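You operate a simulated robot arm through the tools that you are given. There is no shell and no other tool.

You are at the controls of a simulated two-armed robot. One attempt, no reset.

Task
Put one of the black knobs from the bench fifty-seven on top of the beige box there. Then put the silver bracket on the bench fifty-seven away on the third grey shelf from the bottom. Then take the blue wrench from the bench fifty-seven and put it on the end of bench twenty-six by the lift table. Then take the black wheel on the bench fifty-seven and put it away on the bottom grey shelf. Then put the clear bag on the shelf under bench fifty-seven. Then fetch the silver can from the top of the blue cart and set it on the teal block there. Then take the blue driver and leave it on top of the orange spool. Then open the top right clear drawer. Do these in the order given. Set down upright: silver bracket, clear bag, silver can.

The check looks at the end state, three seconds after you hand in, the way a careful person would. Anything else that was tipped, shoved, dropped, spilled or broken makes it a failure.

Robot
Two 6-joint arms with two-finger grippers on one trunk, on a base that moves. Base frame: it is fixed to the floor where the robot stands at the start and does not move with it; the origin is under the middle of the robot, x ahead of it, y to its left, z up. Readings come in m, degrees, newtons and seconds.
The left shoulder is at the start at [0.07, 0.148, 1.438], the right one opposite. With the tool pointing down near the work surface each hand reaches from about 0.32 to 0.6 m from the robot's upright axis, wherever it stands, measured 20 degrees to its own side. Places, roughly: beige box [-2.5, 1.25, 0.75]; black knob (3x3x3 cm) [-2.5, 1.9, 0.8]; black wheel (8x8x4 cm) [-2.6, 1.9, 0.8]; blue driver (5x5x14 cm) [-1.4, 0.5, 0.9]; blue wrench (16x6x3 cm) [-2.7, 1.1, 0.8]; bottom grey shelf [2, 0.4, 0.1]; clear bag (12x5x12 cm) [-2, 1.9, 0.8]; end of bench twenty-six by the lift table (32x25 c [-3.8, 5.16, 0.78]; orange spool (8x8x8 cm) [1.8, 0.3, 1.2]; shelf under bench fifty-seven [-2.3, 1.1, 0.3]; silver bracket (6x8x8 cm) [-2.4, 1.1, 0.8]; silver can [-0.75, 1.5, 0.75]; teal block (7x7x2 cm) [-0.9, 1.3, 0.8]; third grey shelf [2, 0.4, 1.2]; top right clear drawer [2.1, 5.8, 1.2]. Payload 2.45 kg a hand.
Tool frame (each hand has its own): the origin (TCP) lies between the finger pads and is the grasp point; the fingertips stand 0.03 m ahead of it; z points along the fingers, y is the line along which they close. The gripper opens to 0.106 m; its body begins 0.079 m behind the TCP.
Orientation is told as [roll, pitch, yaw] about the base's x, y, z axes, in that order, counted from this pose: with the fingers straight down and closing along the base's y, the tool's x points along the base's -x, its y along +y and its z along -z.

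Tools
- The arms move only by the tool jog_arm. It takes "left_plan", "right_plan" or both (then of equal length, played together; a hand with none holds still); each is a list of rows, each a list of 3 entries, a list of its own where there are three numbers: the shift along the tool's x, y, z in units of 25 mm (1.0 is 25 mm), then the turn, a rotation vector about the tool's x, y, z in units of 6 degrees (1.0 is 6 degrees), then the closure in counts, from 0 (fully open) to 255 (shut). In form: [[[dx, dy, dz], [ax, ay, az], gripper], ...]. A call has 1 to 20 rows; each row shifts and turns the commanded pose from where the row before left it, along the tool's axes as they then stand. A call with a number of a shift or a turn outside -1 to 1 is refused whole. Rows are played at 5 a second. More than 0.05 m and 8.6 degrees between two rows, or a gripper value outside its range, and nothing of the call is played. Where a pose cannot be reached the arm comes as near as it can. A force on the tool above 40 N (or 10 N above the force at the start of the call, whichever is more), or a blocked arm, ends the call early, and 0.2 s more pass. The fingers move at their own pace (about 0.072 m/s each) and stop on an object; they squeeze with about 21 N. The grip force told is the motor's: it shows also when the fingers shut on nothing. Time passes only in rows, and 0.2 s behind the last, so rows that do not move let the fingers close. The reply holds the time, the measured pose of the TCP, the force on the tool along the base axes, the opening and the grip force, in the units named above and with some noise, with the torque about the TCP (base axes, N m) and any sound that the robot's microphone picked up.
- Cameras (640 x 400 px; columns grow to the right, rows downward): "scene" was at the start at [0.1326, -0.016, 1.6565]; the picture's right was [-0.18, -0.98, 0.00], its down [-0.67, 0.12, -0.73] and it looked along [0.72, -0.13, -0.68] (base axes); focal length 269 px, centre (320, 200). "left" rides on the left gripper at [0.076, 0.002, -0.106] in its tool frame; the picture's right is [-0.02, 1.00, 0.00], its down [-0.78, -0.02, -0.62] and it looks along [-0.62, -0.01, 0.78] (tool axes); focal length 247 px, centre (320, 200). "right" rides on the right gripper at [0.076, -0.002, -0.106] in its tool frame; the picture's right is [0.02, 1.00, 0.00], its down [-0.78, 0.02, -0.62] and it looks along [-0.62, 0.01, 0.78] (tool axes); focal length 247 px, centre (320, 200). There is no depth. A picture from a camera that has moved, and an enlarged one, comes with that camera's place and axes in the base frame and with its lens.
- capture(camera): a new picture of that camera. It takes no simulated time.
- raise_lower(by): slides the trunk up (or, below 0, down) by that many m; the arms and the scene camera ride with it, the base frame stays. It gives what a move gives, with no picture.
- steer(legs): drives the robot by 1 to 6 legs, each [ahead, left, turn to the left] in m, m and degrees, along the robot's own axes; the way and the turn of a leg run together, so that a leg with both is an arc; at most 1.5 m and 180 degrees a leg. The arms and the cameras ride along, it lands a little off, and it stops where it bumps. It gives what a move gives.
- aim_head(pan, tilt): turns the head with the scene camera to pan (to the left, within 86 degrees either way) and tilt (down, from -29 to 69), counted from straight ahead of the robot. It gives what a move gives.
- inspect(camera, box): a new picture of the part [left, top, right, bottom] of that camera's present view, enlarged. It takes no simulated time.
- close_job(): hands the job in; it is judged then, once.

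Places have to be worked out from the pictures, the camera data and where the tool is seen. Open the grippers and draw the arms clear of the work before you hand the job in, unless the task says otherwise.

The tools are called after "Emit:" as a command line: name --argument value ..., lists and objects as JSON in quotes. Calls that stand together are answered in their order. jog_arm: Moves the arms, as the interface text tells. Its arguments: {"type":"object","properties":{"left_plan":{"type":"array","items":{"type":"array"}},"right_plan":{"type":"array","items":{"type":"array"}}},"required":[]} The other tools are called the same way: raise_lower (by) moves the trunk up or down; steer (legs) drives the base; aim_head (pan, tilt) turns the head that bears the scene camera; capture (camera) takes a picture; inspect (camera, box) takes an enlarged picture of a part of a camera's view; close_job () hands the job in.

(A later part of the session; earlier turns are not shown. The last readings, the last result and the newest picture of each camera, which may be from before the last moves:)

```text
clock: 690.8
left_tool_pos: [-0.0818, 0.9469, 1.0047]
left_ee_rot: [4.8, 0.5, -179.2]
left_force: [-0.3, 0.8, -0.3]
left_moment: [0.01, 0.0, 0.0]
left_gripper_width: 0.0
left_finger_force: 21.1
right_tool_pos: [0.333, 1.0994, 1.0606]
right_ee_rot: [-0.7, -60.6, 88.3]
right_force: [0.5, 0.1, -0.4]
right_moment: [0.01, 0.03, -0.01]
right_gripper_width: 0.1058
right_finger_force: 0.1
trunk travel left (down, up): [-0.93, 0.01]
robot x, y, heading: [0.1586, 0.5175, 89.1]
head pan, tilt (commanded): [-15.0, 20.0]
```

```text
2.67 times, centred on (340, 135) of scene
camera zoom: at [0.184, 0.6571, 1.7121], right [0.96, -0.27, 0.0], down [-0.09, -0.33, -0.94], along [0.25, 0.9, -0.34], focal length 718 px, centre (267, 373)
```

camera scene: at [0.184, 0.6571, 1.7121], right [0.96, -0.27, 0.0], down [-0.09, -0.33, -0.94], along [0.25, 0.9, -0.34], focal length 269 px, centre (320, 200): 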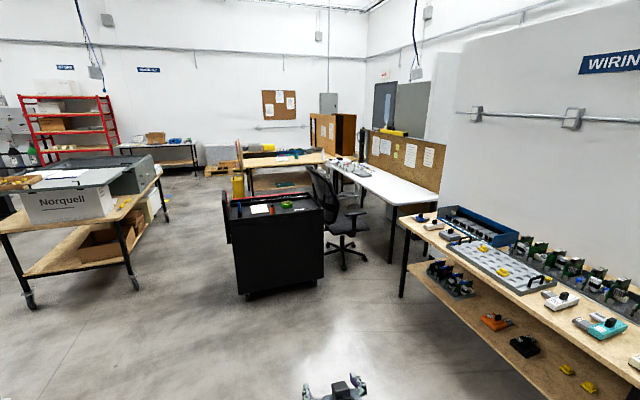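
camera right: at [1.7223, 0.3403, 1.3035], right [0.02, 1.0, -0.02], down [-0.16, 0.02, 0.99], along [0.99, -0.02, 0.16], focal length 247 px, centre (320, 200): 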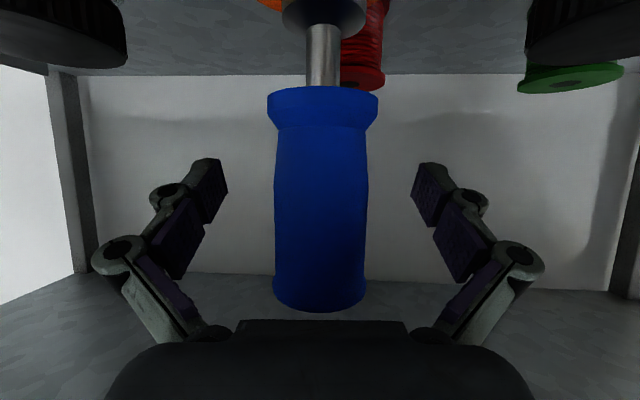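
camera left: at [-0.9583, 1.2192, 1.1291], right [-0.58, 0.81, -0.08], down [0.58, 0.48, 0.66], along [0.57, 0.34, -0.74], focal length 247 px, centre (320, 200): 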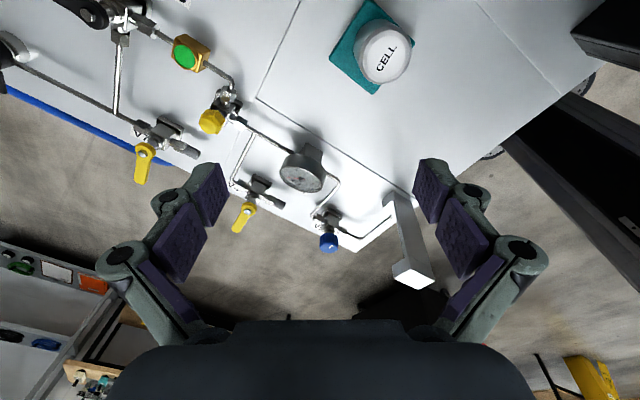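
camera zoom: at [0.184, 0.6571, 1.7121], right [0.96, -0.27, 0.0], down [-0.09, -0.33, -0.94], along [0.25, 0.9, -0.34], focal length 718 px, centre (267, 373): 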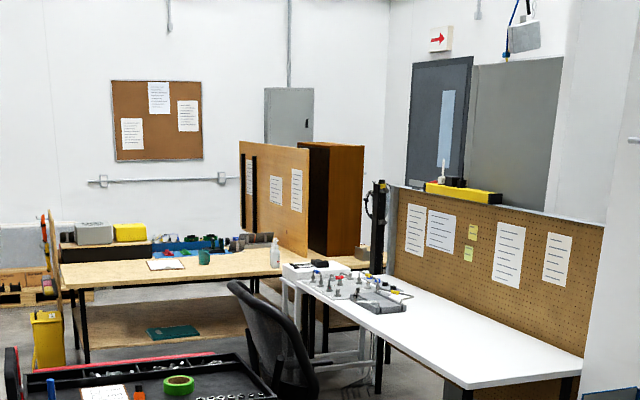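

The drawer place projects onto the brown cabinet beyond the far bench. I drive north through the gap west of the black tool cart (x≈-0.45) for a closer look.

Emit:
steer --legs '[[1.0, 0.3, 0], [0.9, 0.3, 0], [1.4, 0, 0]]'

Emit:
aim_head --pan -35 --tilt 20

Emit:
capture --camera "scene"

Emit:
aim_head --pan -75 --tilt 20

Emit:
capture --camera "scene"

```text
clock: 707.4
left_tool_pos: [-0.6433, 4.2712, 1.0057]
left_ee_rot: [4.9, 0.6, -179.0]
left_force: [-0.2, 0.1, -0.9]
left_moment: [0.04, 0.02, -0.03]
left_gripper_width: 0.0
left_finger_force: 21.2
right_tool_pos: [-0.2293, 4.4253, 1.0597]
right_ee_rot: [-0.5, -60.6, 88.5]
right_force: [0.7, 0.3, -0.2]
right_moment: [0.01, -0.03, 0.03]
right_gripper_width: 0.106
right_finger_force: 0.1
trunk travel left (down, up): [-0.93, 0.01]
robot x, y, heading: [-0.4029, 3.8422, 89.5]
head pan, tilt (commanded): [-15.0, 20.0]
```

```text
clock: 708.2
left_tool_pos: [-0.6432, 4.2721, 1.0034]
left_ee_rot: [4.7, 0.5, -179.0]
left_force: [-0.6, 0.2, 0.2]
left_moment: [0.04, 0.01, -0.01]
left_gripper_width: 0.0001
left_finger_force: 21.2
right_tool_pos: [-0.2281, 4.4262, 1.0599]
right_ee_rot: [-0.7, -60.7, 88.6]
right_force: [-0.2, -0.8, 0.1]
right_moment: [-0.02, -0.02, -0.01]
right_gripper_width: 0.1058
right_finger_force: 0.1
trunk travel left (down, up): [-0.93, 0.01]
robot x, y, heading: [-0.4045, 3.8431, 89.6]
head pan, tilt (commanded): [-35.0, 20.0]
```

```text
taken
camera scene: at [-0.3485, 3.9687, 1.7121], right [0.81, -0.58, 0.0], down [-0.2, -0.28, -0.94], along [0.55, 0.77, -0.34], focal length 269 px, centre (320, 200)
```

scene: 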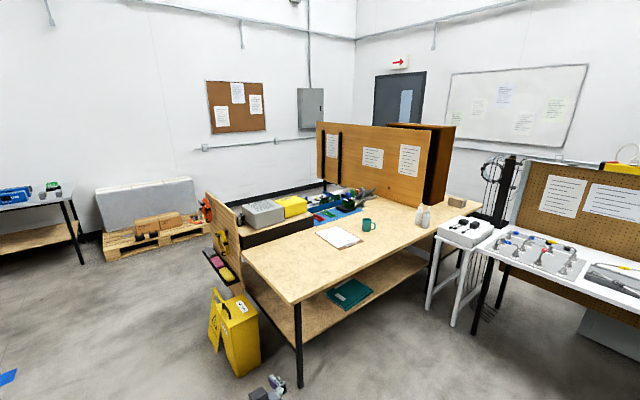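

```text
clock: 709.3
left_tool_pos: [-0.6425, 4.2716, 1.0037]
left_ee_rot: [4.7, 0.5, -179.0]
left_force: [-0.4, -1.1, 0.2]
left_moment: [0.0, -0.01, -0.01]
left_gripper_width: 0.0
left_finger_force: 21.0
right_tool_pos: [-0.2292, 4.4247, 1.0608]
right_ee_rot: [-0.6, -60.7, 88.5]
right_force: [0.9, -1.3, -0.3]
right_moment: [0.04, -0.03, -0.01]
right_gripper_width: 0.1059
right_finger_force: 0.0
trunk travel left (down, up): [-0.93, 0.01]
robot x, y, heading: [-0.403, 3.8431, 89.6]
head pan, tilt (commanded): [-75.0, 20.0]
```

```text
taken
camera scene: at [-0.3124, 3.916, 1.7122], right [0.25, -0.97, 0.0], down [-0.33, -0.09, -0.94], along [0.91, 0.24, -0.34], focal length 269 px, centre (320, 200)
```

scene: 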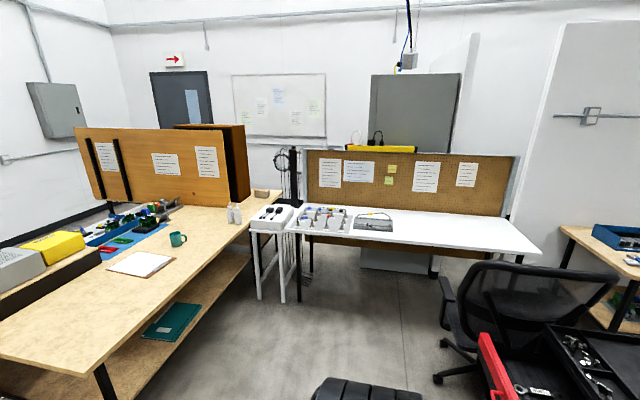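

I zoom on the brown cabinet behind the partition to see which way its drawers face.

Emit:
inspect --camera "scene" --box '[150, 100, 310, 230]'

Emit:
aim_head --pan -35 --tilt 20

Emit:
inspect --camera "scene" --box '[300, 100, 480, 230]'

```text
3.08 times, centred on (230, 165) of scene
camera zoom: at [-0.3124, 3.916, 1.7122], right [0.25, -0.97, 0.0], down [-0.33, -0.09, -0.94], along [0.91, 0.24, -0.34], focal length 828 px, centre (597, 308)
```

zoom: 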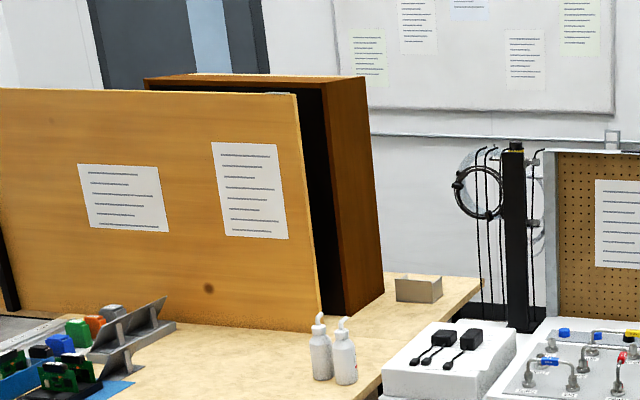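

```text
clock: 710.4
left_tool_pos: [-0.6422, 4.2717, 1.0043]
left_ee_rot: [4.8, 0.5, -179.0]
left_force: [0.4, 1.3, -0.2]
left_moment: [0.0, -0.01, 0.0]
left_gripper_width: 0.0003
left_finger_force: 21.2
right_tool_pos: [-0.2297, 4.425, 1.0597]
right_ee_rot: [-0.6, -60.6, 88.5]
right_force: [-0.2, 0.9, -0.5]
right_moment: [-0.02, 0.05, 0.0]
right_gripper_width: 0.1059
right_finger_force: 0.0
trunk travel left (down, up): [-0.93, 0.01]
robot x, y, heading: [-0.4052, 3.8455, 89.6]
head pan, tilt (commanded): [-35.0, 20.0]
```

```text
3.08 times, centred on (390, 165) of scene
camera zoom: at [-0.3483, 3.9683, 1.7122], right [0.81, -0.58, 0.0], down [-0.2, -0.28, -0.94], along [0.55, 0.76, -0.34], focal length 828 px, centre (105, 308)
```

zoom: 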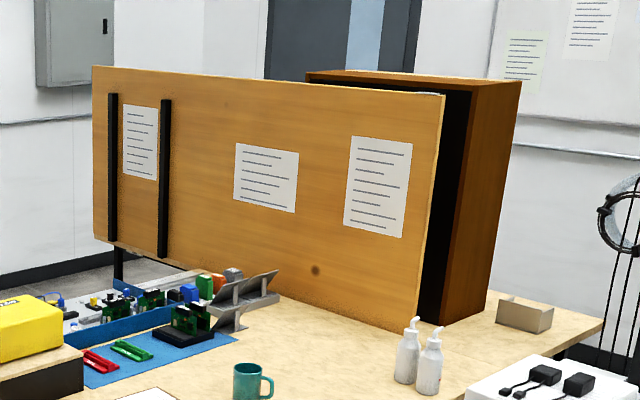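

The cabinet (x≈1.98–2.37) stands behind a wooden panel that runs along y; I need to see it from the north-west. I drive further north along x≈-0.6.

Emit:
steer --legs '[[1.2, 0.2, 0], [1.2, 0, 0]]'

Emit:
aim_head --pan -75 --tilt 20

Emit:
capture --camera "scene"

Emit:
aim_head --pan -30 --tilt 20

Emit:
capture --camera "scene"

```text
clock: 722.2
left_tool_pos: [-0.8314, 6.6766, 1.0043]
left_ee_rot: [4.7, 0.6, -178.5]
left_force: [0.3, -0.5, 0.6]
left_moment: [0.0, 0.0, 0.0]
left_gripper_width: 0.0
left_finger_force: 20.9
right_tool_pos: [-0.4188, 6.8324, 1.0608]
right_ee_rot: [-0.5, -60.8, 88.9]
right_force: [-0.6, -0.3, -0.5]
right_moment: [-0.03, 0.01, -0.04]
right_gripper_width: 0.1059
right_finger_force: 0.0
trunk travel left (down, up): [-0.93, 0.01]
robot x, y, heading: [-0.5871, 6.2537, 89.9]
head pan, tilt (commanded): [-35.0, 20.0]
```

```text
clock: 723.3
left_tool_pos: [-0.8315, 6.6762, 1.0043]
left_ee_rot: [4.7, 0.4, -178.6]
left_force: [0.1, 0.1, -0.4]
left_moment: [0.01, 0.0, -0.01]
left_gripper_width: 0.0
left_finger_force: 21.0
right_tool_pos: [-0.4172, 6.8327, 1.0603]
right_ee_rot: [-0.7, -60.6, 89.0]
right_force: [-0.3, -0.5, -0.2]
right_moment: [0.01, 0.01, 0.02]
right_gripper_width: 0.1062
right_finger_force: 0.1
trunk travel left (down, up): [-0.93, 0.01]
robot x, y, heading: [-0.5899, 6.2512, 89.9]
head pan, tilt (commanded): [-75.0, 20.0]
```

```text
taken
camera scene: at [-0.4988, 6.3238, 1.7122], right [0.26, -0.97, 0.0], down [-0.33, -0.09, -0.94], along [0.91, 0.24, -0.34], focal length 269 px, centre (320, 200)
```

scene: 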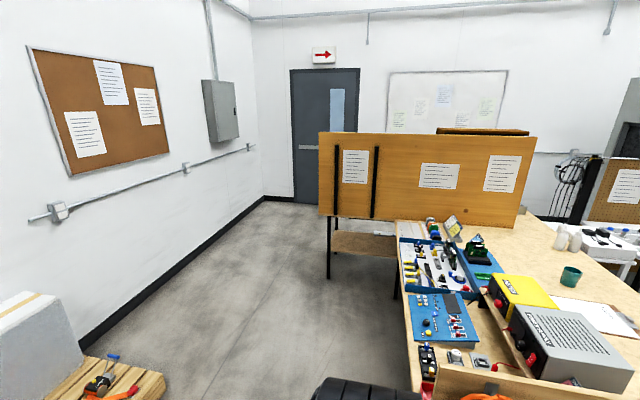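

```text
clock: 724.4
left_tool_pos: [-0.8318, 6.6766, 1.0046]
left_ee_rot: [4.8, 0.4, -178.6]
left_force: [0.9, -0.2, -0.1]
left_moment: [-0.01, 0.03, -0.01]
left_gripper_width: 0.0001
left_finger_force: 20.8
right_tool_pos: [-0.4208, 6.8332, 1.0599]
right_ee_rot: [-0.6, -60.7, 89.0]
right_force: [-0.1, 0.3, -0.2]
right_moment: [-0.02, -0.01, 0.0]
right_gripper_width: 0.106
right_finger_force: 0.1
trunk travel left (down, up): [-0.93, 0.01]
robot x, y, heading: [-0.5913, 6.2497, 89.6]
head pan, tilt (commanded): [-30.0, 20.0]
```

```text
taken
camera scene: at [-0.5418, 6.3805, 1.7122], right [0.86, -0.5, 0.0], down [-0.17, -0.3, -0.94], along [0.47, 0.81, -0.34], focal length 269 px, centre (320, 200)
```

scene: 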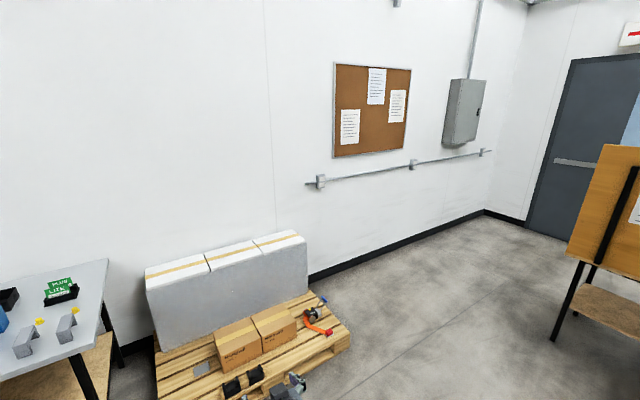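

The panel is the back of a second bench, so the cabinet faces east, and the drawer at y≈5.8 is its right (north) end seen from there. I go round the north end of that bench.

Emit:
steer --legs '[[0.5, 0, 0], [0, 0, -90], [1.3, 0.25, 0]]'

Emit:
aim_head --pan -20 --tilt 20

Emit:
capture --camera "scene"

Emit:
aim_head --pan 20 --tilt 25

Emit:
capture --camera "scene"

```text
clock: 737.4
left_tool_pos: [1.1216, 7.2425, 1.0049]
left_ee_rot: [4.8, 0.4, 91.8]
left_force: [-0.3, 0.0, 0.7]
left_moment: [0.02, 0.01, 0.0]
left_gripper_width: 0.0
left_finger_force: 21.6
right_tool_pos: [1.2829, 6.8307, 1.0605]
right_ee_rot: [-0.6, -60.7, -0.6]
right_force: [0.0, -1.2, 0.2]
right_moment: [0.0, -0.02, -0.04]
right_gripper_width: 0.106
right_finger_force: 0.1
trunk travel left (down, up): [-0.93, 0.01]
robot x, y, heading: [0.6999, 6.9947, 0.1]
head pan, tilt (commanded): [-30.0, 20.0]
```

```text
clock: 738.1
left_tool_pos: [1.1222, 7.2432, 1.0041]
left_ee_rot: [4.9, 0.6, 91.8]
left_force: [0.8, -0.5, 0.3]
left_moment: [0.03, 0.0, 0.01]
left_gripper_width: 0.0
left_finger_force: 20.7
right_tool_pos: [1.2823, 6.8308, 1.0611]
right_ee_rot: [-0.7, -60.7, -0.4]
right_force: [-0.7, 0.4, 0.2]
right_moment: [-0.01, 0.02, 0.02]
right_gripper_width: 0.106
right_finger_force: 0.1
trunk travel left (down, up): [-0.93, 0.01]
robot x, y, heading: [0.6968, 6.9976, 0.5]
head pan, tilt (commanded): [-20.0, 20.0]
```

```text
taken
camera scene: at [0.8375, 6.964, 1.7121], right [-0.34, -0.94, 0.0], down [-0.32, 0.12, -0.94], along [0.88, -0.32, -0.34], focal length 269 px, centre (320, 200)
```

scene: 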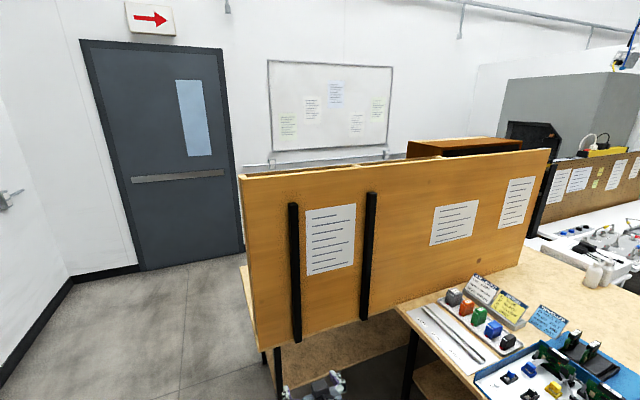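

```text
clock: 739.2
left_tool_pos: [1.1216, 7.2434, 1.0046]
left_ee_rot: [4.8, 0.4, 91.8]
left_force: [-0.7, -0.1, 0.1]
left_moment: [0.0, 0.0, 0.02]
left_gripper_width: 0.0
left_finger_force: 20.8
right_tool_pos: [1.2832, 6.8302, 1.0605]
right_ee_rot: [-0.6, -60.6, -0.5]
right_force: [-0.1, 0.0, -0.2]
right_moment: [0.02, 0.0, 0.01]
right_gripper_width: 0.1062
right_finger_force: 0.0
trunk travel left (down, up): [-0.93, 0.01]
robot x, y, heading: [0.6993, 6.9941, 0.3]
head pan, tilt (commanded): [20.0, 25.0]
```

```text
taken
camera scene: at [0.836, 7.0272, 1.7041], right [0.35, -0.94, 0.0], down [-0.4, -0.15, -0.91], along [0.85, 0.31, -0.42], focal length 269 px, centre (320, 200)
```

scene: 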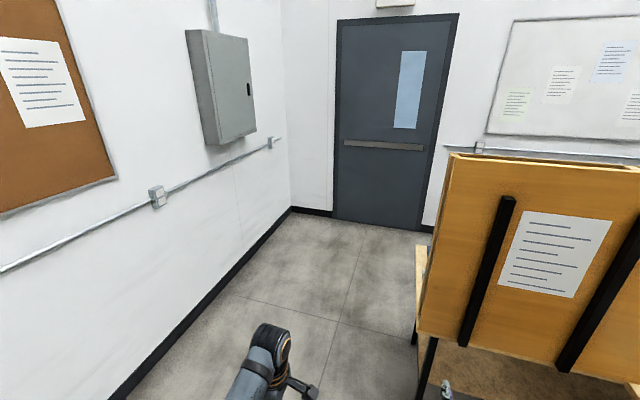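

The aisle east of that bench (to the wall at x≈3.75) should be reachable. I go round the north end and look south into it.

Emit:
steer --legs '[[0.6, 0.6, 0], [1.2, 0, 0]]'

Emit:
aim_head --pan -65 --tilt 25

Emit:
capture --camera "scene"

```text
clock: 749.3
left_tool_pos: [2.9142, 7.8293, 1.0048]
left_ee_rot: [4.8, 0.5, 91.0]
left_force: [-0.8, -0.5, 0.1]
left_moment: [0.01, -0.02, 0.0]
left_gripper_width: 0.0002
left_finger_force: 20.9
right_tool_pos: [3.0684, 7.415, 1.0598]
right_ee_rot: [-0.7, -60.7, -1.4]
right_force: [-0.4, 0.5, -0.2]
right_moment: [-0.03, -0.02, 0.0]
right_gripper_width: 0.106
right_finger_force: 0.1
trunk travel left (down, up): [-0.93, 0.01]
robot x, y, heading: [2.4846, 7.5895, -0.5]
head pan, tilt (commanded): [20.0, 25.0]
```

```text
clock: 750.9
left_tool_pos: [2.9152, 7.829, 1.0038]
left_ee_rot: [4.8, 0.6, 91.0]
left_force: [-0.7, -0.3, -0.1]
left_moment: [-0.04, 0.0, 0.0]
left_gripper_width: 0.0
left_finger_force: 21.6
right_tool_pos: [3.0687, 7.4151, 1.0597]
right_ee_rot: [-0.7, -60.7, -1.5]
right_force: [-0.5, 0.5, -0.4]
right_moment: [0.02, -0.02, 0.01]
right_gripper_width: 0.1058
right_finger_force: 0.0
trunk travel left (down, up): [-0.93, 0.01]
robot x, y, heading: [2.4868, 7.5917, -0.5]
head pan, tilt (commanded): [-65.0, 25.0]
```

```text
taken
camera scene: at [2.5775, 7.5046, 1.7041], right [-0.91, -0.41, 0.0], down [-0.18, 0.38, -0.91], along [0.38, -0.82, -0.42], focal length 269 px, centre (320, 200)
```

scene: 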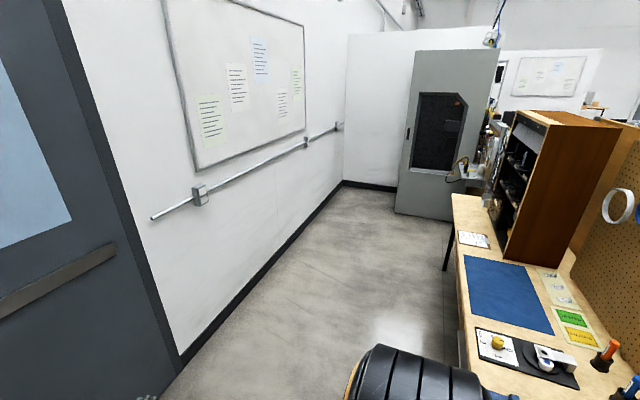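

The cabinet with clear drawers faces east into a clear aisle. I zoom on it.

Emit:
inspect --camera "scene" --box '[450, 90, 640, 270]'

```text
2.22 times, centred on (545, 180) of scene
camera zoom: at [2.5775, 7.5046, 1.7041], right [-0.91, -0.41, 0.0], down [-0.18, 0.38, -0.91], along [0.38, -0.82, -0.42], focal length 598 px, centre (-180, 244)
```

zoom: 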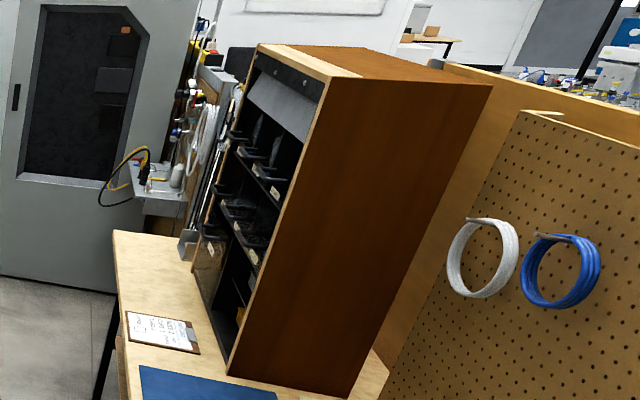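

The cabinet front is at x≈2.15, y≈5.35–5.96. I turn around to face west, back into the aisle at x≈3.13 and slide south in front of it.

Emit:
steer --legs '[[0, 0, 180], [-0.65, 0, 0], [0, 1.0, 0], [0, 0.85, 0]]'

Emit:
aim_head --pan 0 --tilt 25

Emit:
capture --camera "scene"

Emit:
inspect --camera "scene" --box '[220, 90, 460, 240]'

```text
clock: 770.8
left_tool_pos: [2.7282, 5.4908, 1.0044]
left_ee_rot: [4.9, 0.4, -88.0]
left_force: [0.2, -0.8, 0.2]
left_moment: [0.02, 0.04, 0.02]
left_gripper_width: 0.0
left_finger_force: 21.4
right_tool_pos: [2.5668, 5.9029, 1.0602]
right_ee_rot: [-0.6, -60.7, 179.5]
right_force: [-0.1, -1.0, -0.5]
right_moment: [0.0, 0.05, 0.02]
right_gripper_width: 0.1057
right_finger_force: 0.0
trunk travel left (down, up): [-0.93, 0.01]
robot x, y, heading: [3.148, 5.7369, -179.5]
head pan, tilt (commanded): [-65.0, 25.0]
```

```text
clock: 772.1
left_tool_pos: [2.728, 5.4896, 1.0047]
left_ee_rot: [4.8, 0.5, -88.0]
left_force: [-0.1, -0.1, 0.3]
left_moment: [0.01, -0.02, 0.0]
left_gripper_width: 0.0002
left_finger_force: 21.0
right_tool_pos: [2.5684, 5.902, 1.0602]
right_ee_rot: [-0.7, -60.6, 179.5]
right_force: [0.5, 0.8, 0.2]
right_moment: [0.03, 0.01, 0.0]
right_gripper_width: 0.1061
right_finger_force: 0.1
trunk travel left (down, up): [-0.93, 0.01]
robot x, y, heading: [3.1508, 5.7388, -179.6]
head pan, tilt (commanded): [0.0, 25.0]
```

```text
taken
camera scene: at [3.0101, 5.7343, 1.7041], right [-0.01, 1.0, 0.0], down [0.42, 0.0, -0.91], along [-0.91, -0.01, -0.42], focal length 269 px, centre (320, 200)
```

scene: 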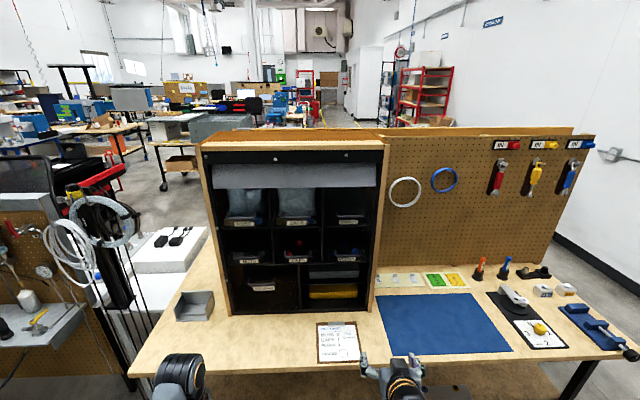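

```text
2.67 times, centred on (340, 165) of scene
camera zoom: at [3.0101, 5.7343, 1.7041], right [-0.01, 1.0, 0.0], down [0.42, 0.0, -0.91], along [-0.91, -0.01, -0.42], focal length 718 px, centre (267, 293)
```

zoom: 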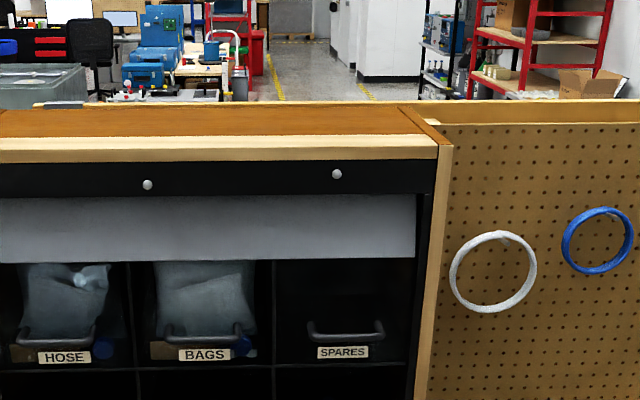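

The top right drawer is labelled SPARES; its bar handle is near [2.18, 5.83, 1.257]. I make the right tool horizontal and roll it 90° so the fingers close vertically on the bar.

Emit:
jog_arm --right_plan '[[[0, 0, 0], [0, -0.95, 0], 0], [[0, 0, 0], [0, -0.95, 0], 0], [[0, 0, 0], [0, -0.95, 0], 0], [[0, 0, 0], [0, -0.95, 0], 0], [[0, 0, 0], [0, -0.95, 0], 0], [[0, 0, 0], [0, 0, 0], 0]]'

Emit:
jog_arm --right_plan '[[[0, 0, 0], [0, 0, 1], 0], [[0, 0, 0], [0, 0, 1], 0], [[0, 0, 0], [0, 0, 1], 0], [[0, 0, 0], [0, 0, 1], 0], [[0, 0, 0], [0, 0, 1], 0], [[0, 0, 0], [0, 0, 1], 0], [[0, 0, 0], [0, 0, 1], 0], [[0, 0, 0], [0, 0, 1], 0], [[0, 0, 0], [0, 0, 1], 0], [[0, 0, 0], [0, 0, 1], 0], [[0, 0, 0], [0, 0, 1], 0], [[0, 0, 0], [0, 0, 1], 0], [[0, 0, 0], [0, 0, 1], 0], [[0, 0, 0], [0, 0, 1], 0], [[0, 0, 0], [0, 0, 1], 0]]'

Emit:
capture --camera "right"

Emit:
capture --camera "scene"

```text
clock: 773.5
left_tool_pos: [2.7286, 5.491, 1.0042]
left_ee_rot: [4.8, 0.5, -88.0]
left_force: [0.4, -0.8, 0.3]
left_moment: [0.01, -0.04, 0.01]
left_gripper_width: 0.0002
left_finger_force: 21.7
right_tool_pos: [2.5675, 5.9017, 1.0602]
right_ee_rot: [-23.7, -89.2, -157.2]
right_force: [-0.5, 0.7, 0.2]
right_moment: [0.04, -0.03, 0.02]
right_gripper_width: 0.106
right_finger_force: 0.1
right hand out of reach, approached as far as the arm can: row 4
trunk travel left (down, up): [-0.93, 0.01]
robot x, y, heading: [3.1531, 5.736, -179.5]
head pan, tilt (commanded): [0.0, 25.0]
```

```text
clock: 776.7
left_tool_pos: [2.7287, 5.4895, 1.0046]
left_ee_rot: [4.9, 0.5, -88.0]
left_force: [-1.2, -0.9, 0.0]
left_moment: [0.01, -0.03, -0.01]
left_gripper_width: 0.0
left_finger_force: 20.7
right_tool_pos: [2.5679, 5.9016, 1.061]
right_ee_rot: [89.3, -0.2, 89.0]
right_force: [0.5, 0.8, -0.5]
right_moment: [-0.02, 0.02, 0.02]
right_gripper_width: 0.1058
right_finger_force: 0.1
trunk travel left (down, up): [-0.93, 0.01]
robot x, y, heading: [3.1549, 5.7366, -179.3]
head pan, tilt (commanded): [0.0, 25.0]
```

```text
taken
camera right: at [2.6728, 5.8236, 1.0594], right [-0.01, -0.02, 1.0], down [0.63, 0.77, 0.03], along [-0.77, 0.63, 0.0], focal length 247 px, centre (320, 200)
```

right: 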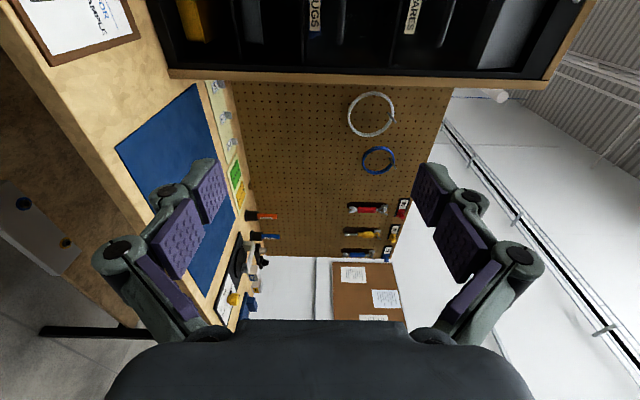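

```text
taken
camera scene: at [3.0101, 5.7343, 1.7041], right [-0.01, 1.0, 0.0], down [0.42, 0.0, -0.91], along [-0.91, -0.01, -0.42], focal length 269 px, centre (320, 200)
```

scene: 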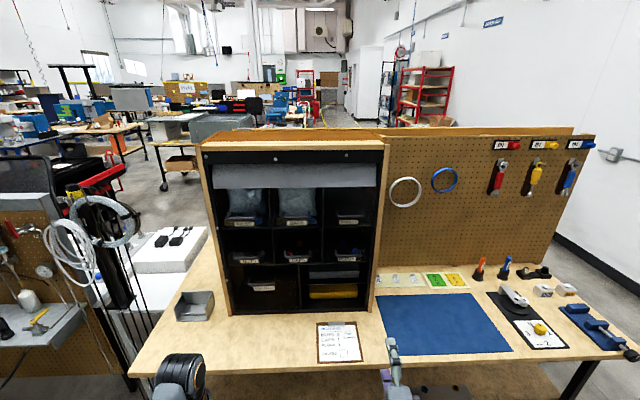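

The tool now points west with the fingers above and below. I raise it to the handle's height and line it up sideways.

Emit:
jog_arm --right_plan '[[[0.36, 0.5, 1.0], [0, 0, 0], 0], [[0.36, 0.9, 1.0], [0, 0, 0], 60], [[0.36, 0.98, 0.9], [0, 0, 0], 100], [[0.36, 0.98, 0.6], [0, 0, 0], 120], [[0.36, 0.98, 0.5], [0, 0, 0], 120], [[0.36, 0.98, 0], [0, 0, 0], 120], [[0.36, 0.98, 0], [0, 0, 0], 120], [[0.36, 0.98, 0], [0, 0, 0], 120], [[0, 0.56, 0], [0, 0, 0], 120], [[0, 0, 0], [0, 0, 0], 120]]'

Emit:
capture --camera "right"

Emit:
capture --camera "scene"

```text
clock: 778.4
left_tool_pos: [2.7288, 5.4895, 1.0057]
left_ee_rot: [4.9, 0.5, -88.1]
left_force: [-0.2, 0.1, 0.7]
left_moment: [0.03, -0.01, 0.01]
left_gripper_width: 0.0001
left_finger_force: 20.8
right_tool_pos: [2.4671, 5.8961, 1.1957]
right_ee_rot: [88.5, -9.7, 87.5]
right_force: [-0.5, -0.3, 0.0]
right_moment: [0.01, -0.03, 0.02]
right_gripper_width: 0.0561
right_finger_force: 0.0
trunk travel left (down, up): [-0.93, 0.01]
robot x, y, heading: [3.15, 5.7399, -179.4]
head pan, tilt (commanded): [0.0, 25.0]
stopped in row 8 (right hand): the arm was blocked; the commanded pose is now the measured one
```

```text
taken
camera right: at [2.5687, 5.8172, 1.1827], right [-0.03, -0.19, 0.98], down [0.65, 0.74, 0.16], along [-0.76, 0.65, 0.1], focal length 247 px, centre (320, 200)
```

right: 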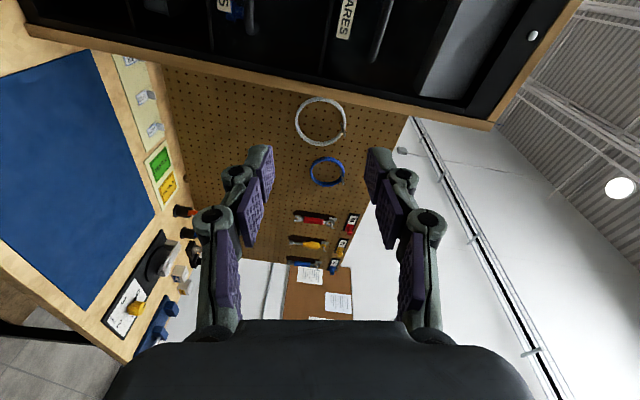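

```text
taken
camera scene: at [3.0102, 5.7345, 1.7041], right [-0.01, 1.0, 0.0], down [0.42, 0.0, -0.91], along [-0.91, -0.01, -0.42], focal length 269 px, centre (320, 200)
```

scene: 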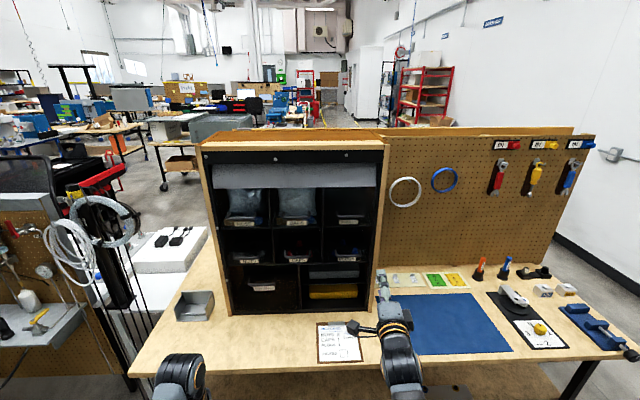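

The arm resisted moving inward and twisted 10°. I'll keep the arm where it is laterally, untwist it, raise it straight, and line up sideways with the base instead.

Emit:
jog_arm --right_plan '[[[0, 0, 0], [0, 0, 0.6], 120], [[0, 0, 0], [0, 0, 0.6], 120], [[0, 0, 0], [0, 0, 0.6], 120], [[0, 0, 0], [0, 0, 0], 120]]'

Emit:
jog_arm --right_plan '[[[0, 0.6, 0.3], [0, 0, 0], 120], [[0, 0.6, 0.3], [0, 0, 0], 120], [[0, 0.6, 0.3], [0, 0, 0], 120], [[0, 0.6, 0.3], [0, 0, 0], 120], [[0, 0, 0], [0, 0, 0], 120]]'

Emit:
capture --camera "right"

```text
clock: 779.4
left_tool_pos: [2.7288, 5.4893, 1.0046]
left_ee_rot: [4.9, 0.6, -88.0]
left_force: [0.0, -0.3, -0.2]
left_moment: [0.0, -0.01, -0.05]
left_gripper_width: 0.0
left_finger_force: 20.8
right_tool_pos: [2.4659, 5.8961, 1.1943]
right_ee_rot: [88.6, 1.2, 87.2]
right_force: [-0.1, -0.4, -0.3]
right_moment: [0.01, -0.03, 0.03]
right_gripper_width: 0.0561
right_finger_force: 0.1
trunk travel left (down, up): [-0.93, 0.01]
robot x, y, heading: [3.1476, 5.7371, -179.5]
head pan, tilt (commanded): [0.0, 25.0]
```

```text
clock: 780.6
left_tool_pos: [2.7291, 5.4902, 1.0046]
left_ee_rot: [4.9, 0.5, -88.0]
left_force: [-1.3, -0.2, 0.2]
left_moment: [0.01, -0.03, -0.01]
left_gripper_width: 0.0
left_finger_force: 21.1
right_tool_pos: [2.4343, 5.8982, 1.2551]
right_ee_rot: [88.7, 1.4, 87.4]
right_force: [0.9, -0.2, -0.5]
right_moment: [-0.01, 0.0, -0.01]
right_gripper_width: 0.0561
right_finger_force: 0.2
trunk travel left (down, up): [-0.93, 0.01]
robot x, y, heading: [3.1523, 5.7401, -179.6]
head pan, tilt (commanded): [0.0, 25.0]
```

```text
taken
camera right: at [2.5368, 5.8169, 1.2582], right [-0.02, 0.0, 1.0], down [0.66, 0.75, 0.01], along [-0.75, 0.66, -0.02], focal length 247 px, centre (320, 200)
```

right: 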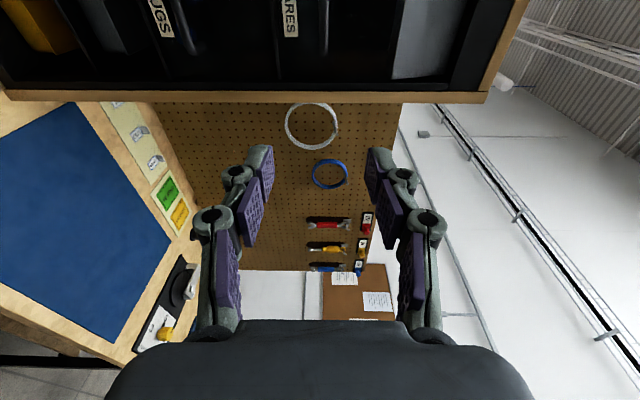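

The hand is at the handle's height (≈1.254). I shift the base 6.6 cm south to centre on the handle and approach to about 12 cm before it.

Emit:
steer --legs '[[0, 0.066, 0], [0.1, 0, 0]]'

Emit:
capture --camera "right"

Emit:
aim_head --pan -8 --tilt 30

Emit:
inspect --camera "scene" --box '[260, 130, 420, 230]'

```text
clock: 782.4
left_tool_pos: [2.6339, 5.4224, 1.0059]
left_ee_rot: [4.7, 0.6, -88.0]
left_force: [0.9, 0.3, -0.1]
left_moment: [0.0, 0.03, -0.01]
left_gripper_width: 0.0
left_finger_force: 20.7
right_tool_pos: [2.3399, 5.8309, 1.2571]
right_ee_rot: [88.7, 1.3, 87.3]
right_force: [0.1, -0.5, 0.5]
right_moment: [0.01, 0.02, -0.01]
right_gripper_width: 0.0561
right_finger_force: 0.0
trunk travel left (down, up): [-0.93, 0.01]
robot x, y, heading: [3.0536, 5.6682, -179.6]
head pan, tilt (commanded): [0.0, 25.0]
```

```text
taken
camera right: at [2.443, 5.7493, 1.2587], right [-0.02, 0.0, 1.0], down [0.66, 0.75, 0.01], along [-0.75, 0.66, -0.02], focal length 247 px, centre (320, 200)
```

right: 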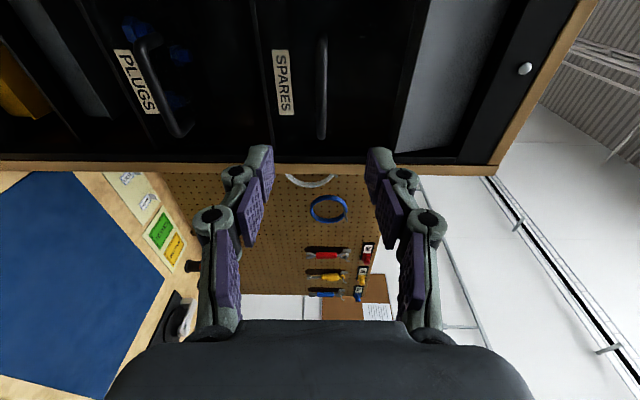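

```text
clock: 783.0
left_tool_pos: [2.6314, 5.4224, 1.004]
left_ee_rot: [4.9, 0.6, -88.0]
left_force: [0.3, -0.7, 0.5]
left_moment: [0.0, -0.03, 0.01]
left_gripper_width: 0.0
left_finger_force: 21.2
right_tool_pos: [2.3362, 5.8306, 1.2541]
right_ee_rot: [88.5, 1.3, 87.4]
right_force: [-0.1, -0.2, 0.0]
right_moment: [-0.01, -0.02, 0.0]
right_gripper_width: 0.056
right_finger_force: 0.1
trunk travel left (down, up): [-0.93, 0.01]
robot x, y, heading: [3.0522, 5.6775, -179.6]
head pan, tilt (commanded): [-8.0, 30.0]
```

```text
4.00 times, centred on (340, 180) of scene
camera zoom: at [2.9142, 5.6789, 1.6961], right [0.13, 0.99, 0.0], down [0.5, -0.06, -0.87], along [-0.86, 0.11, -0.5], focal length 1076 px, centre (240, 280)
```

zoom: 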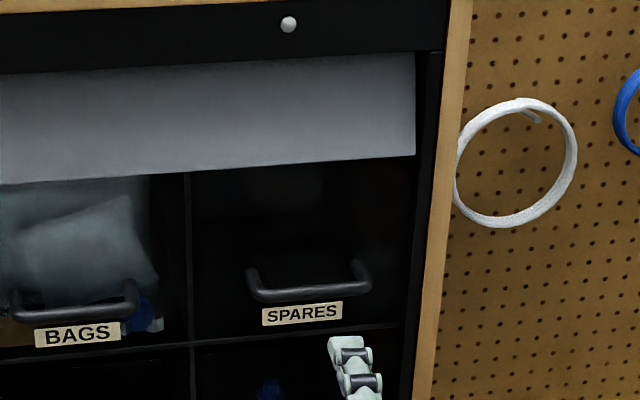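

The bar triangulates to [2.197, 5.829, ≈1.258] and is aligned with the tool axis. I advance 11 cm so the fingertips pass above and below it.

Emit:
steer --legs '[[0.11, 0.005, 0]]'

Emit:
capture --camera "right"

Emit:
inspect --camera "scene" --box '[260, 130, 420, 230]'

```text
clock: 784.2
left_tool_pos: [2.5244, 5.4168, 1.0056]
left_ee_rot: [4.6, 0.5, -88.0]
left_force: [0.6, -0.2, -0.5]
left_moment: [0.03, 0.0, 0.03]
left_gripper_width: 0.0002
left_finger_force: 20.8
right_tool_pos: [2.2294, 5.8251, 1.2572]
right_ee_rot: [88.7, 1.3, 87.2]
right_force: [-0.3, 0.2, 1.2]
right_moment: [-0.02, 0.01, 0.03]
right_gripper_width: 0.0561
right_finger_force: 0.1
trunk travel left (down, up): [-0.93, 0.01]
robot x, y, heading: [2.9462, 5.6657, -179.5]
head pan, tilt (commanded): [-8.0, 30.0]
```

```text
taken
camera right: at [2.3321, 5.7442, 1.2582], right [-0.02, 0.0, 1.0], down [0.66, 0.75, 0.01], along [-0.75, 0.66, -0.02], focal length 247 px, centre (320, 200)
```

right: 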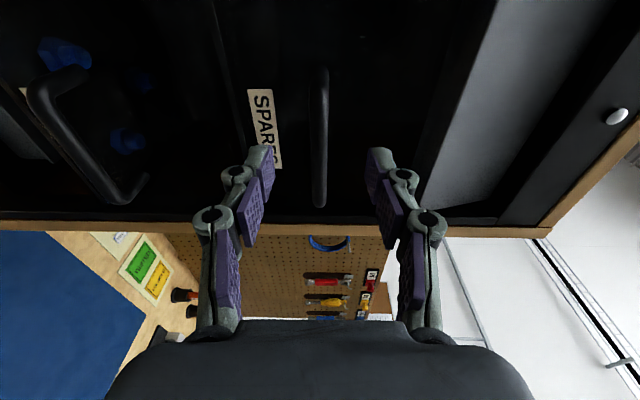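

```text
4.00 times, centred on (340, 180) of scene
camera zoom: at [2.8085, 5.6742, 1.6965], right [0.13, 0.99, 0.0], down [0.49, -0.07, -0.87], along [-0.86, 0.11, -0.5], focal length 1076 px, centre (240, 280)
```

zoom: 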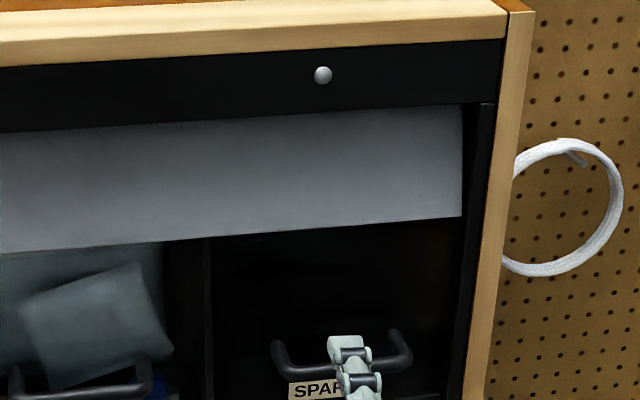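

The bar lies between the fingertips at x≈2.196; I advance 1.3 cm by arm so the pads overlap it, then close gently.

Emit:
jog_arm --right_plan '[[[0, 0.05, 0.26], [0, 0, 0], 120], [[0, 0.05, 0.26], [0, 0, 0], 120], [[0, 0, 0], [0, 0, 0], 160], [[0, 0, 0], [0, 0, 0], 200], [[0, 0, 0], [0, 0, 0], 255], [[0, 0, 0], [0, 0, 0], 255], [[0, 0, 0], [0, 0, 0], 255]]'

Emit:
capture --camera "right"

Emit:
inspect --camera "scene" --box '[280, 150, 440, 250]'

```text
clock: 785.8
left_tool_pos: [2.5209, 5.4171, 1.0059]
left_ee_rot: [4.9, 0.5, -88.1]
left_force: [0.0, 0.4, 0.4]
left_moment: [0.0, 0.01, 0.03]
left_gripper_width: 0.0001
left_finger_force: 21.1
right_tool_pos: [2.2123, 5.8249, 1.2553]
right_ee_rot: [88.3, 1.2, 87.2]
right_force: [0.7, -1.0, -4.4]
right_moment: [0.53, -0.11, 0.0]
right_gripper_width: 0.0116
right_finger_force: 38.4
trunk travel left (down, up): [-0.93, 0.01]
robot x, y, heading: [2.9431, 5.6613, -179.6]
head pan, tilt (commanded): [-8.0, 30.0]
```

```text
taken
camera right: at [2.3152, 5.7445, 1.2576], right [-0.03, 0.0, 1.0], down [0.66, 0.75, 0.02], along [-0.75, 0.66, -0.02], focal length 247 px, centre (320, 200)
```

right: 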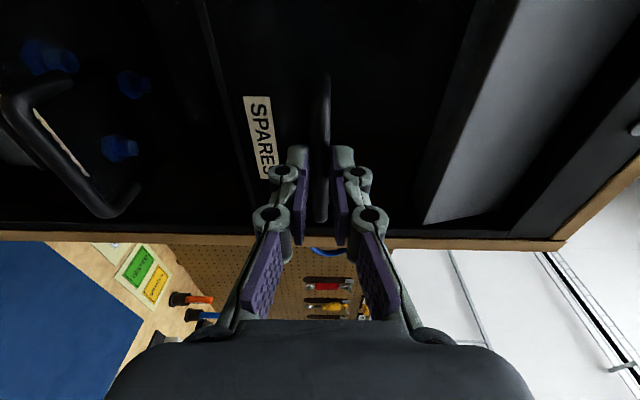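

```text
4.00 times, centred on (360, 200) of scene
camera zoom: at [2.8034, 5.6739, 1.6959], right [0.13, 0.99, 0.0], down [0.5, -0.07, -0.87], along [-0.86, 0.11, -0.5], focal length 1076 px, centre (160, 200)
```

zoom: 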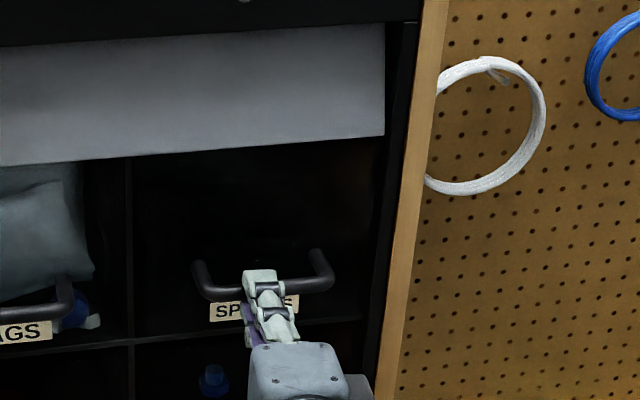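

The bar is gripped (1.2 cm, firm). I pull back 5 cm with the base first and check that the drawer follows.

Emit:
steer --legs '[[-0.05, 0, 0]]'

Emit:
inspect --camera "scene" --box '[260, 130, 420, 230]'

```text
clock: 786.8
left_tool_pos: [2.5638, 5.4182, 1.0036]
left_ee_rot: [5.2, 0.4, -88.0]
left_force: [-0.3, 0.5, 0.1]
left_moment: [0.03, -0.04, -0.02]
left_gripper_width: 0.0
left_finger_force: 20.5
right_tool_pos: [2.2563, 5.8269, 1.2541]
right_ee_rot: [88.5, 1.3, 87.3]
right_force: [-1.3, 4.4, -1.5]
right_moment: [0.52, 0.18, -0.23]
right_gripper_width: 0.0118
right_finger_force: 38.9
trunk travel left (down, up): [-0.93, 0.01]
robot x, y, heading: [2.9889, 5.6638, -179.5]
head pan, tilt (commanded): [-8.0, 30.0]
```

```text
4.00 times, centred on (340, 180) of scene
camera zoom: at [2.8448, 5.6756, 1.6955], right [0.13, 0.99, 0.0], down [0.5, -0.07, -0.86], along [-0.86, 0.11, -0.5], focal length 1076 px, centre (240, 280)
```

zoom: 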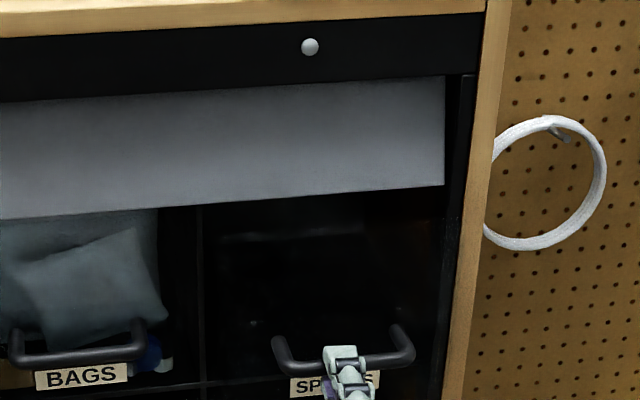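

The drawer is sliding out. I pull further in small steps.

Emit:
steer --legs '[[-0.06, 0, 0]]'

Emit:
capture --camera "scene"

Emit:
inspect --camera "scene" --box '[260, 130, 420, 230]'

```text
clock: 787.7
left_tool_pos: [2.6223, 5.4193, 1.0011]
left_ee_rot: [5.3, 0.4, -88.2]
left_force: [-0.5, -0.5, -0.5]
left_moment: [0.02, -0.05, 0.0]
left_gripper_width: 0.0001
left_finger_force: 20.9
right_tool_pos: [2.3139, 5.8303, 1.2544]
right_ee_rot: [88.6, 1.3, 87.1]
right_force: [-0.9, 7.5, -12.8]
right_moment: [0.58, -0.12, -0.51]
right_gripper_width: 0.0117
right_finger_force: 38.4
trunk travel left (down, up): [-0.93, 0.01]
robot x, y, heading: [3.0511, 5.6656, -179.6]
head pan, tilt (commanded): [-8.0, 30.0]
```

```text
taken
camera scene: at [2.9026, 5.6783, 1.6952], right [0.13, 0.99, 0.0], down [0.5, -0.07, -0.86], along [-0.86, 0.11, -0.51], focal length 269 px, centre (320, 200)
```

scene: 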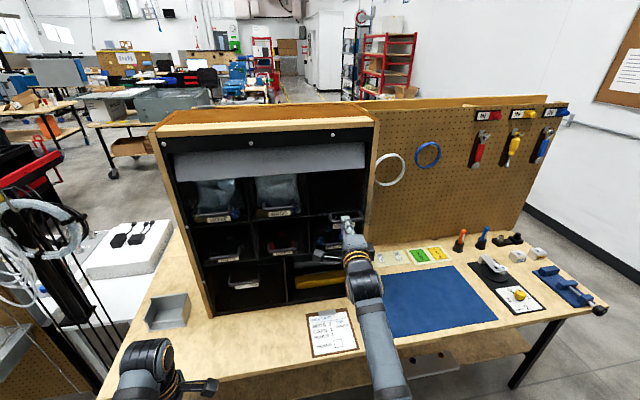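

```text
4.00 times, centred on (340, 180) of scene
camera zoom: at [2.9026, 5.6783, 1.6952], right [0.13, 0.99, 0.0], down [0.5, -0.07, -0.86], along [-0.86, 0.11, -0.51], focal length 1076 px, centre (240, 280)
```

zoom: 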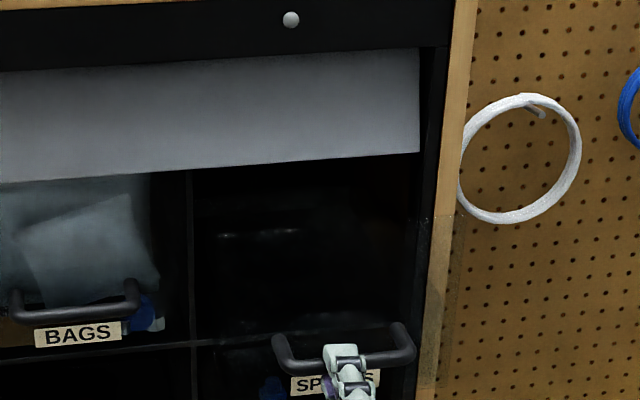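

Opened about 10 cm so far. I pull 3 cm more while watching the force for the end of travel.

Emit:
steer --legs '[[-0.03, 0, 0]]'

Emit:
inspect --camera "scene" --box '[260, 130, 420, 230]'

```text
clock: 788.6
left_tool_pos: [2.6523, 5.4201, 1.0013]
left_ee_rot: [5.2, 0.3, -88.1]
left_force: [-0.3, 0.3, 0.1]
left_moment: [-0.01, -0.07, 0.0]
left_gripper_width: 0.0001
left_finger_force: 20.6
right_tool_pos: [2.3432, 5.8309, 1.2555]
right_ee_rot: [88.6, 1.3, 87.2]
right_force: [-1.1, 8.5, -16.1]
right_moment: [0.52, -0.31, -0.6]
right_gripper_width: 0.0117
right_finger_force: 38.5
trunk travel left (down, up): [-0.93, 0.01]
robot x, y, heading: [3.0807, 5.6659, -179.5]
head pan, tilt (commanded): [-8.0, 30.0]
```

```text
4.00 times, centred on (340, 180) of scene
camera zoom: at [2.9321, 5.6796, 1.6951], right [0.13, 0.99, 0.0], down [0.5, -0.07, -0.86], along [-0.86, 0.11, -0.51], focal length 1076 px, centre (240, 280)
```

zoom: 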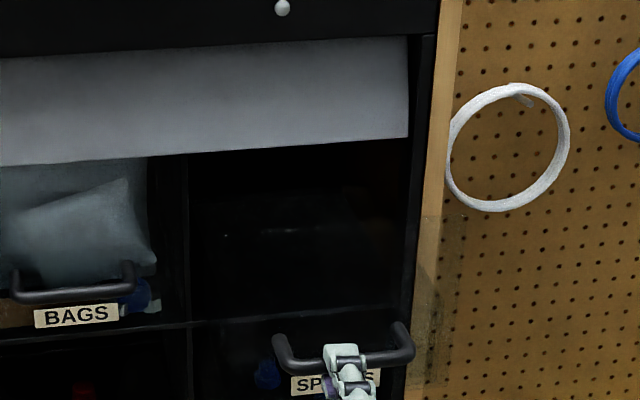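

It moved freely to about 13 cm, but some side and vertical load built up on the hand. I relax the hand a few mm downward to see how the drawer carries itself.

Emit:
jog_arm --right_plan '[[[0, -0.08, 0], [0, 0, 0], 255], [[0, 0, 0], [0, 0, 0], 255]]'

Emit:
jog_arm --right_plan '[[[-0.06, -0.06, 0], [0, 0, 0], 255], [[0, 0, 0], [0, 0, 0], 255]]'

```text
clock: 789.2
left_tool_pos: [2.6552, 5.4196, 1.0042]
left_ee_rot: [5.0, 0.4, -88.1]
left_force: [-0.7, 1.2, 0.3]
left_moment: [0.01, 0.05, 0.0]
left_gripper_width: 0.0001
left_finger_force: 20.9
right_tool_pos: [2.3467, 5.8321, 1.2549]
right_ee_rot: [88.8, 1.2, 87.1]
right_force: [-1.3, 7.6, -10.0]
right_moment: [0.48, -0.27, -0.74]
right_gripper_width: 0.0117
right_finger_force: 38.6
trunk travel left (down, up): [-0.93, 0.01]
robot x, y, heading: [3.0844, 5.6607, -179.6]
head pan, tilt (commanded): [-8.0, 30.0]
```

```text
clock: 789.8
left_tool_pos: [2.6576, 5.4194, 1.0033]
left_ee_rot: [5.0, 0.3, -88.0]
left_force: [-0.1, -0.4, 0.3]
left_moment: [0.0, 0.01, 0.02]
left_gripper_width: 0.0
left_finger_force: 20.7
right_tool_pos: [2.3493, 5.8311, 1.255]
right_ee_rot: [88.9, 1.3, 87.2]
right_force: [0.1, 6.3, -9.7]
right_moment: [0.49, -0.28, -0.23]
right_gripper_width: 0.0116
right_finger_force: 38.3
trunk travel left (down, up): [-0.93, 0.01]
robot x, y, heading: [3.0841, 5.6656, -179.6]
head pan, tilt (commanded): [-8.0, 30.0]
```

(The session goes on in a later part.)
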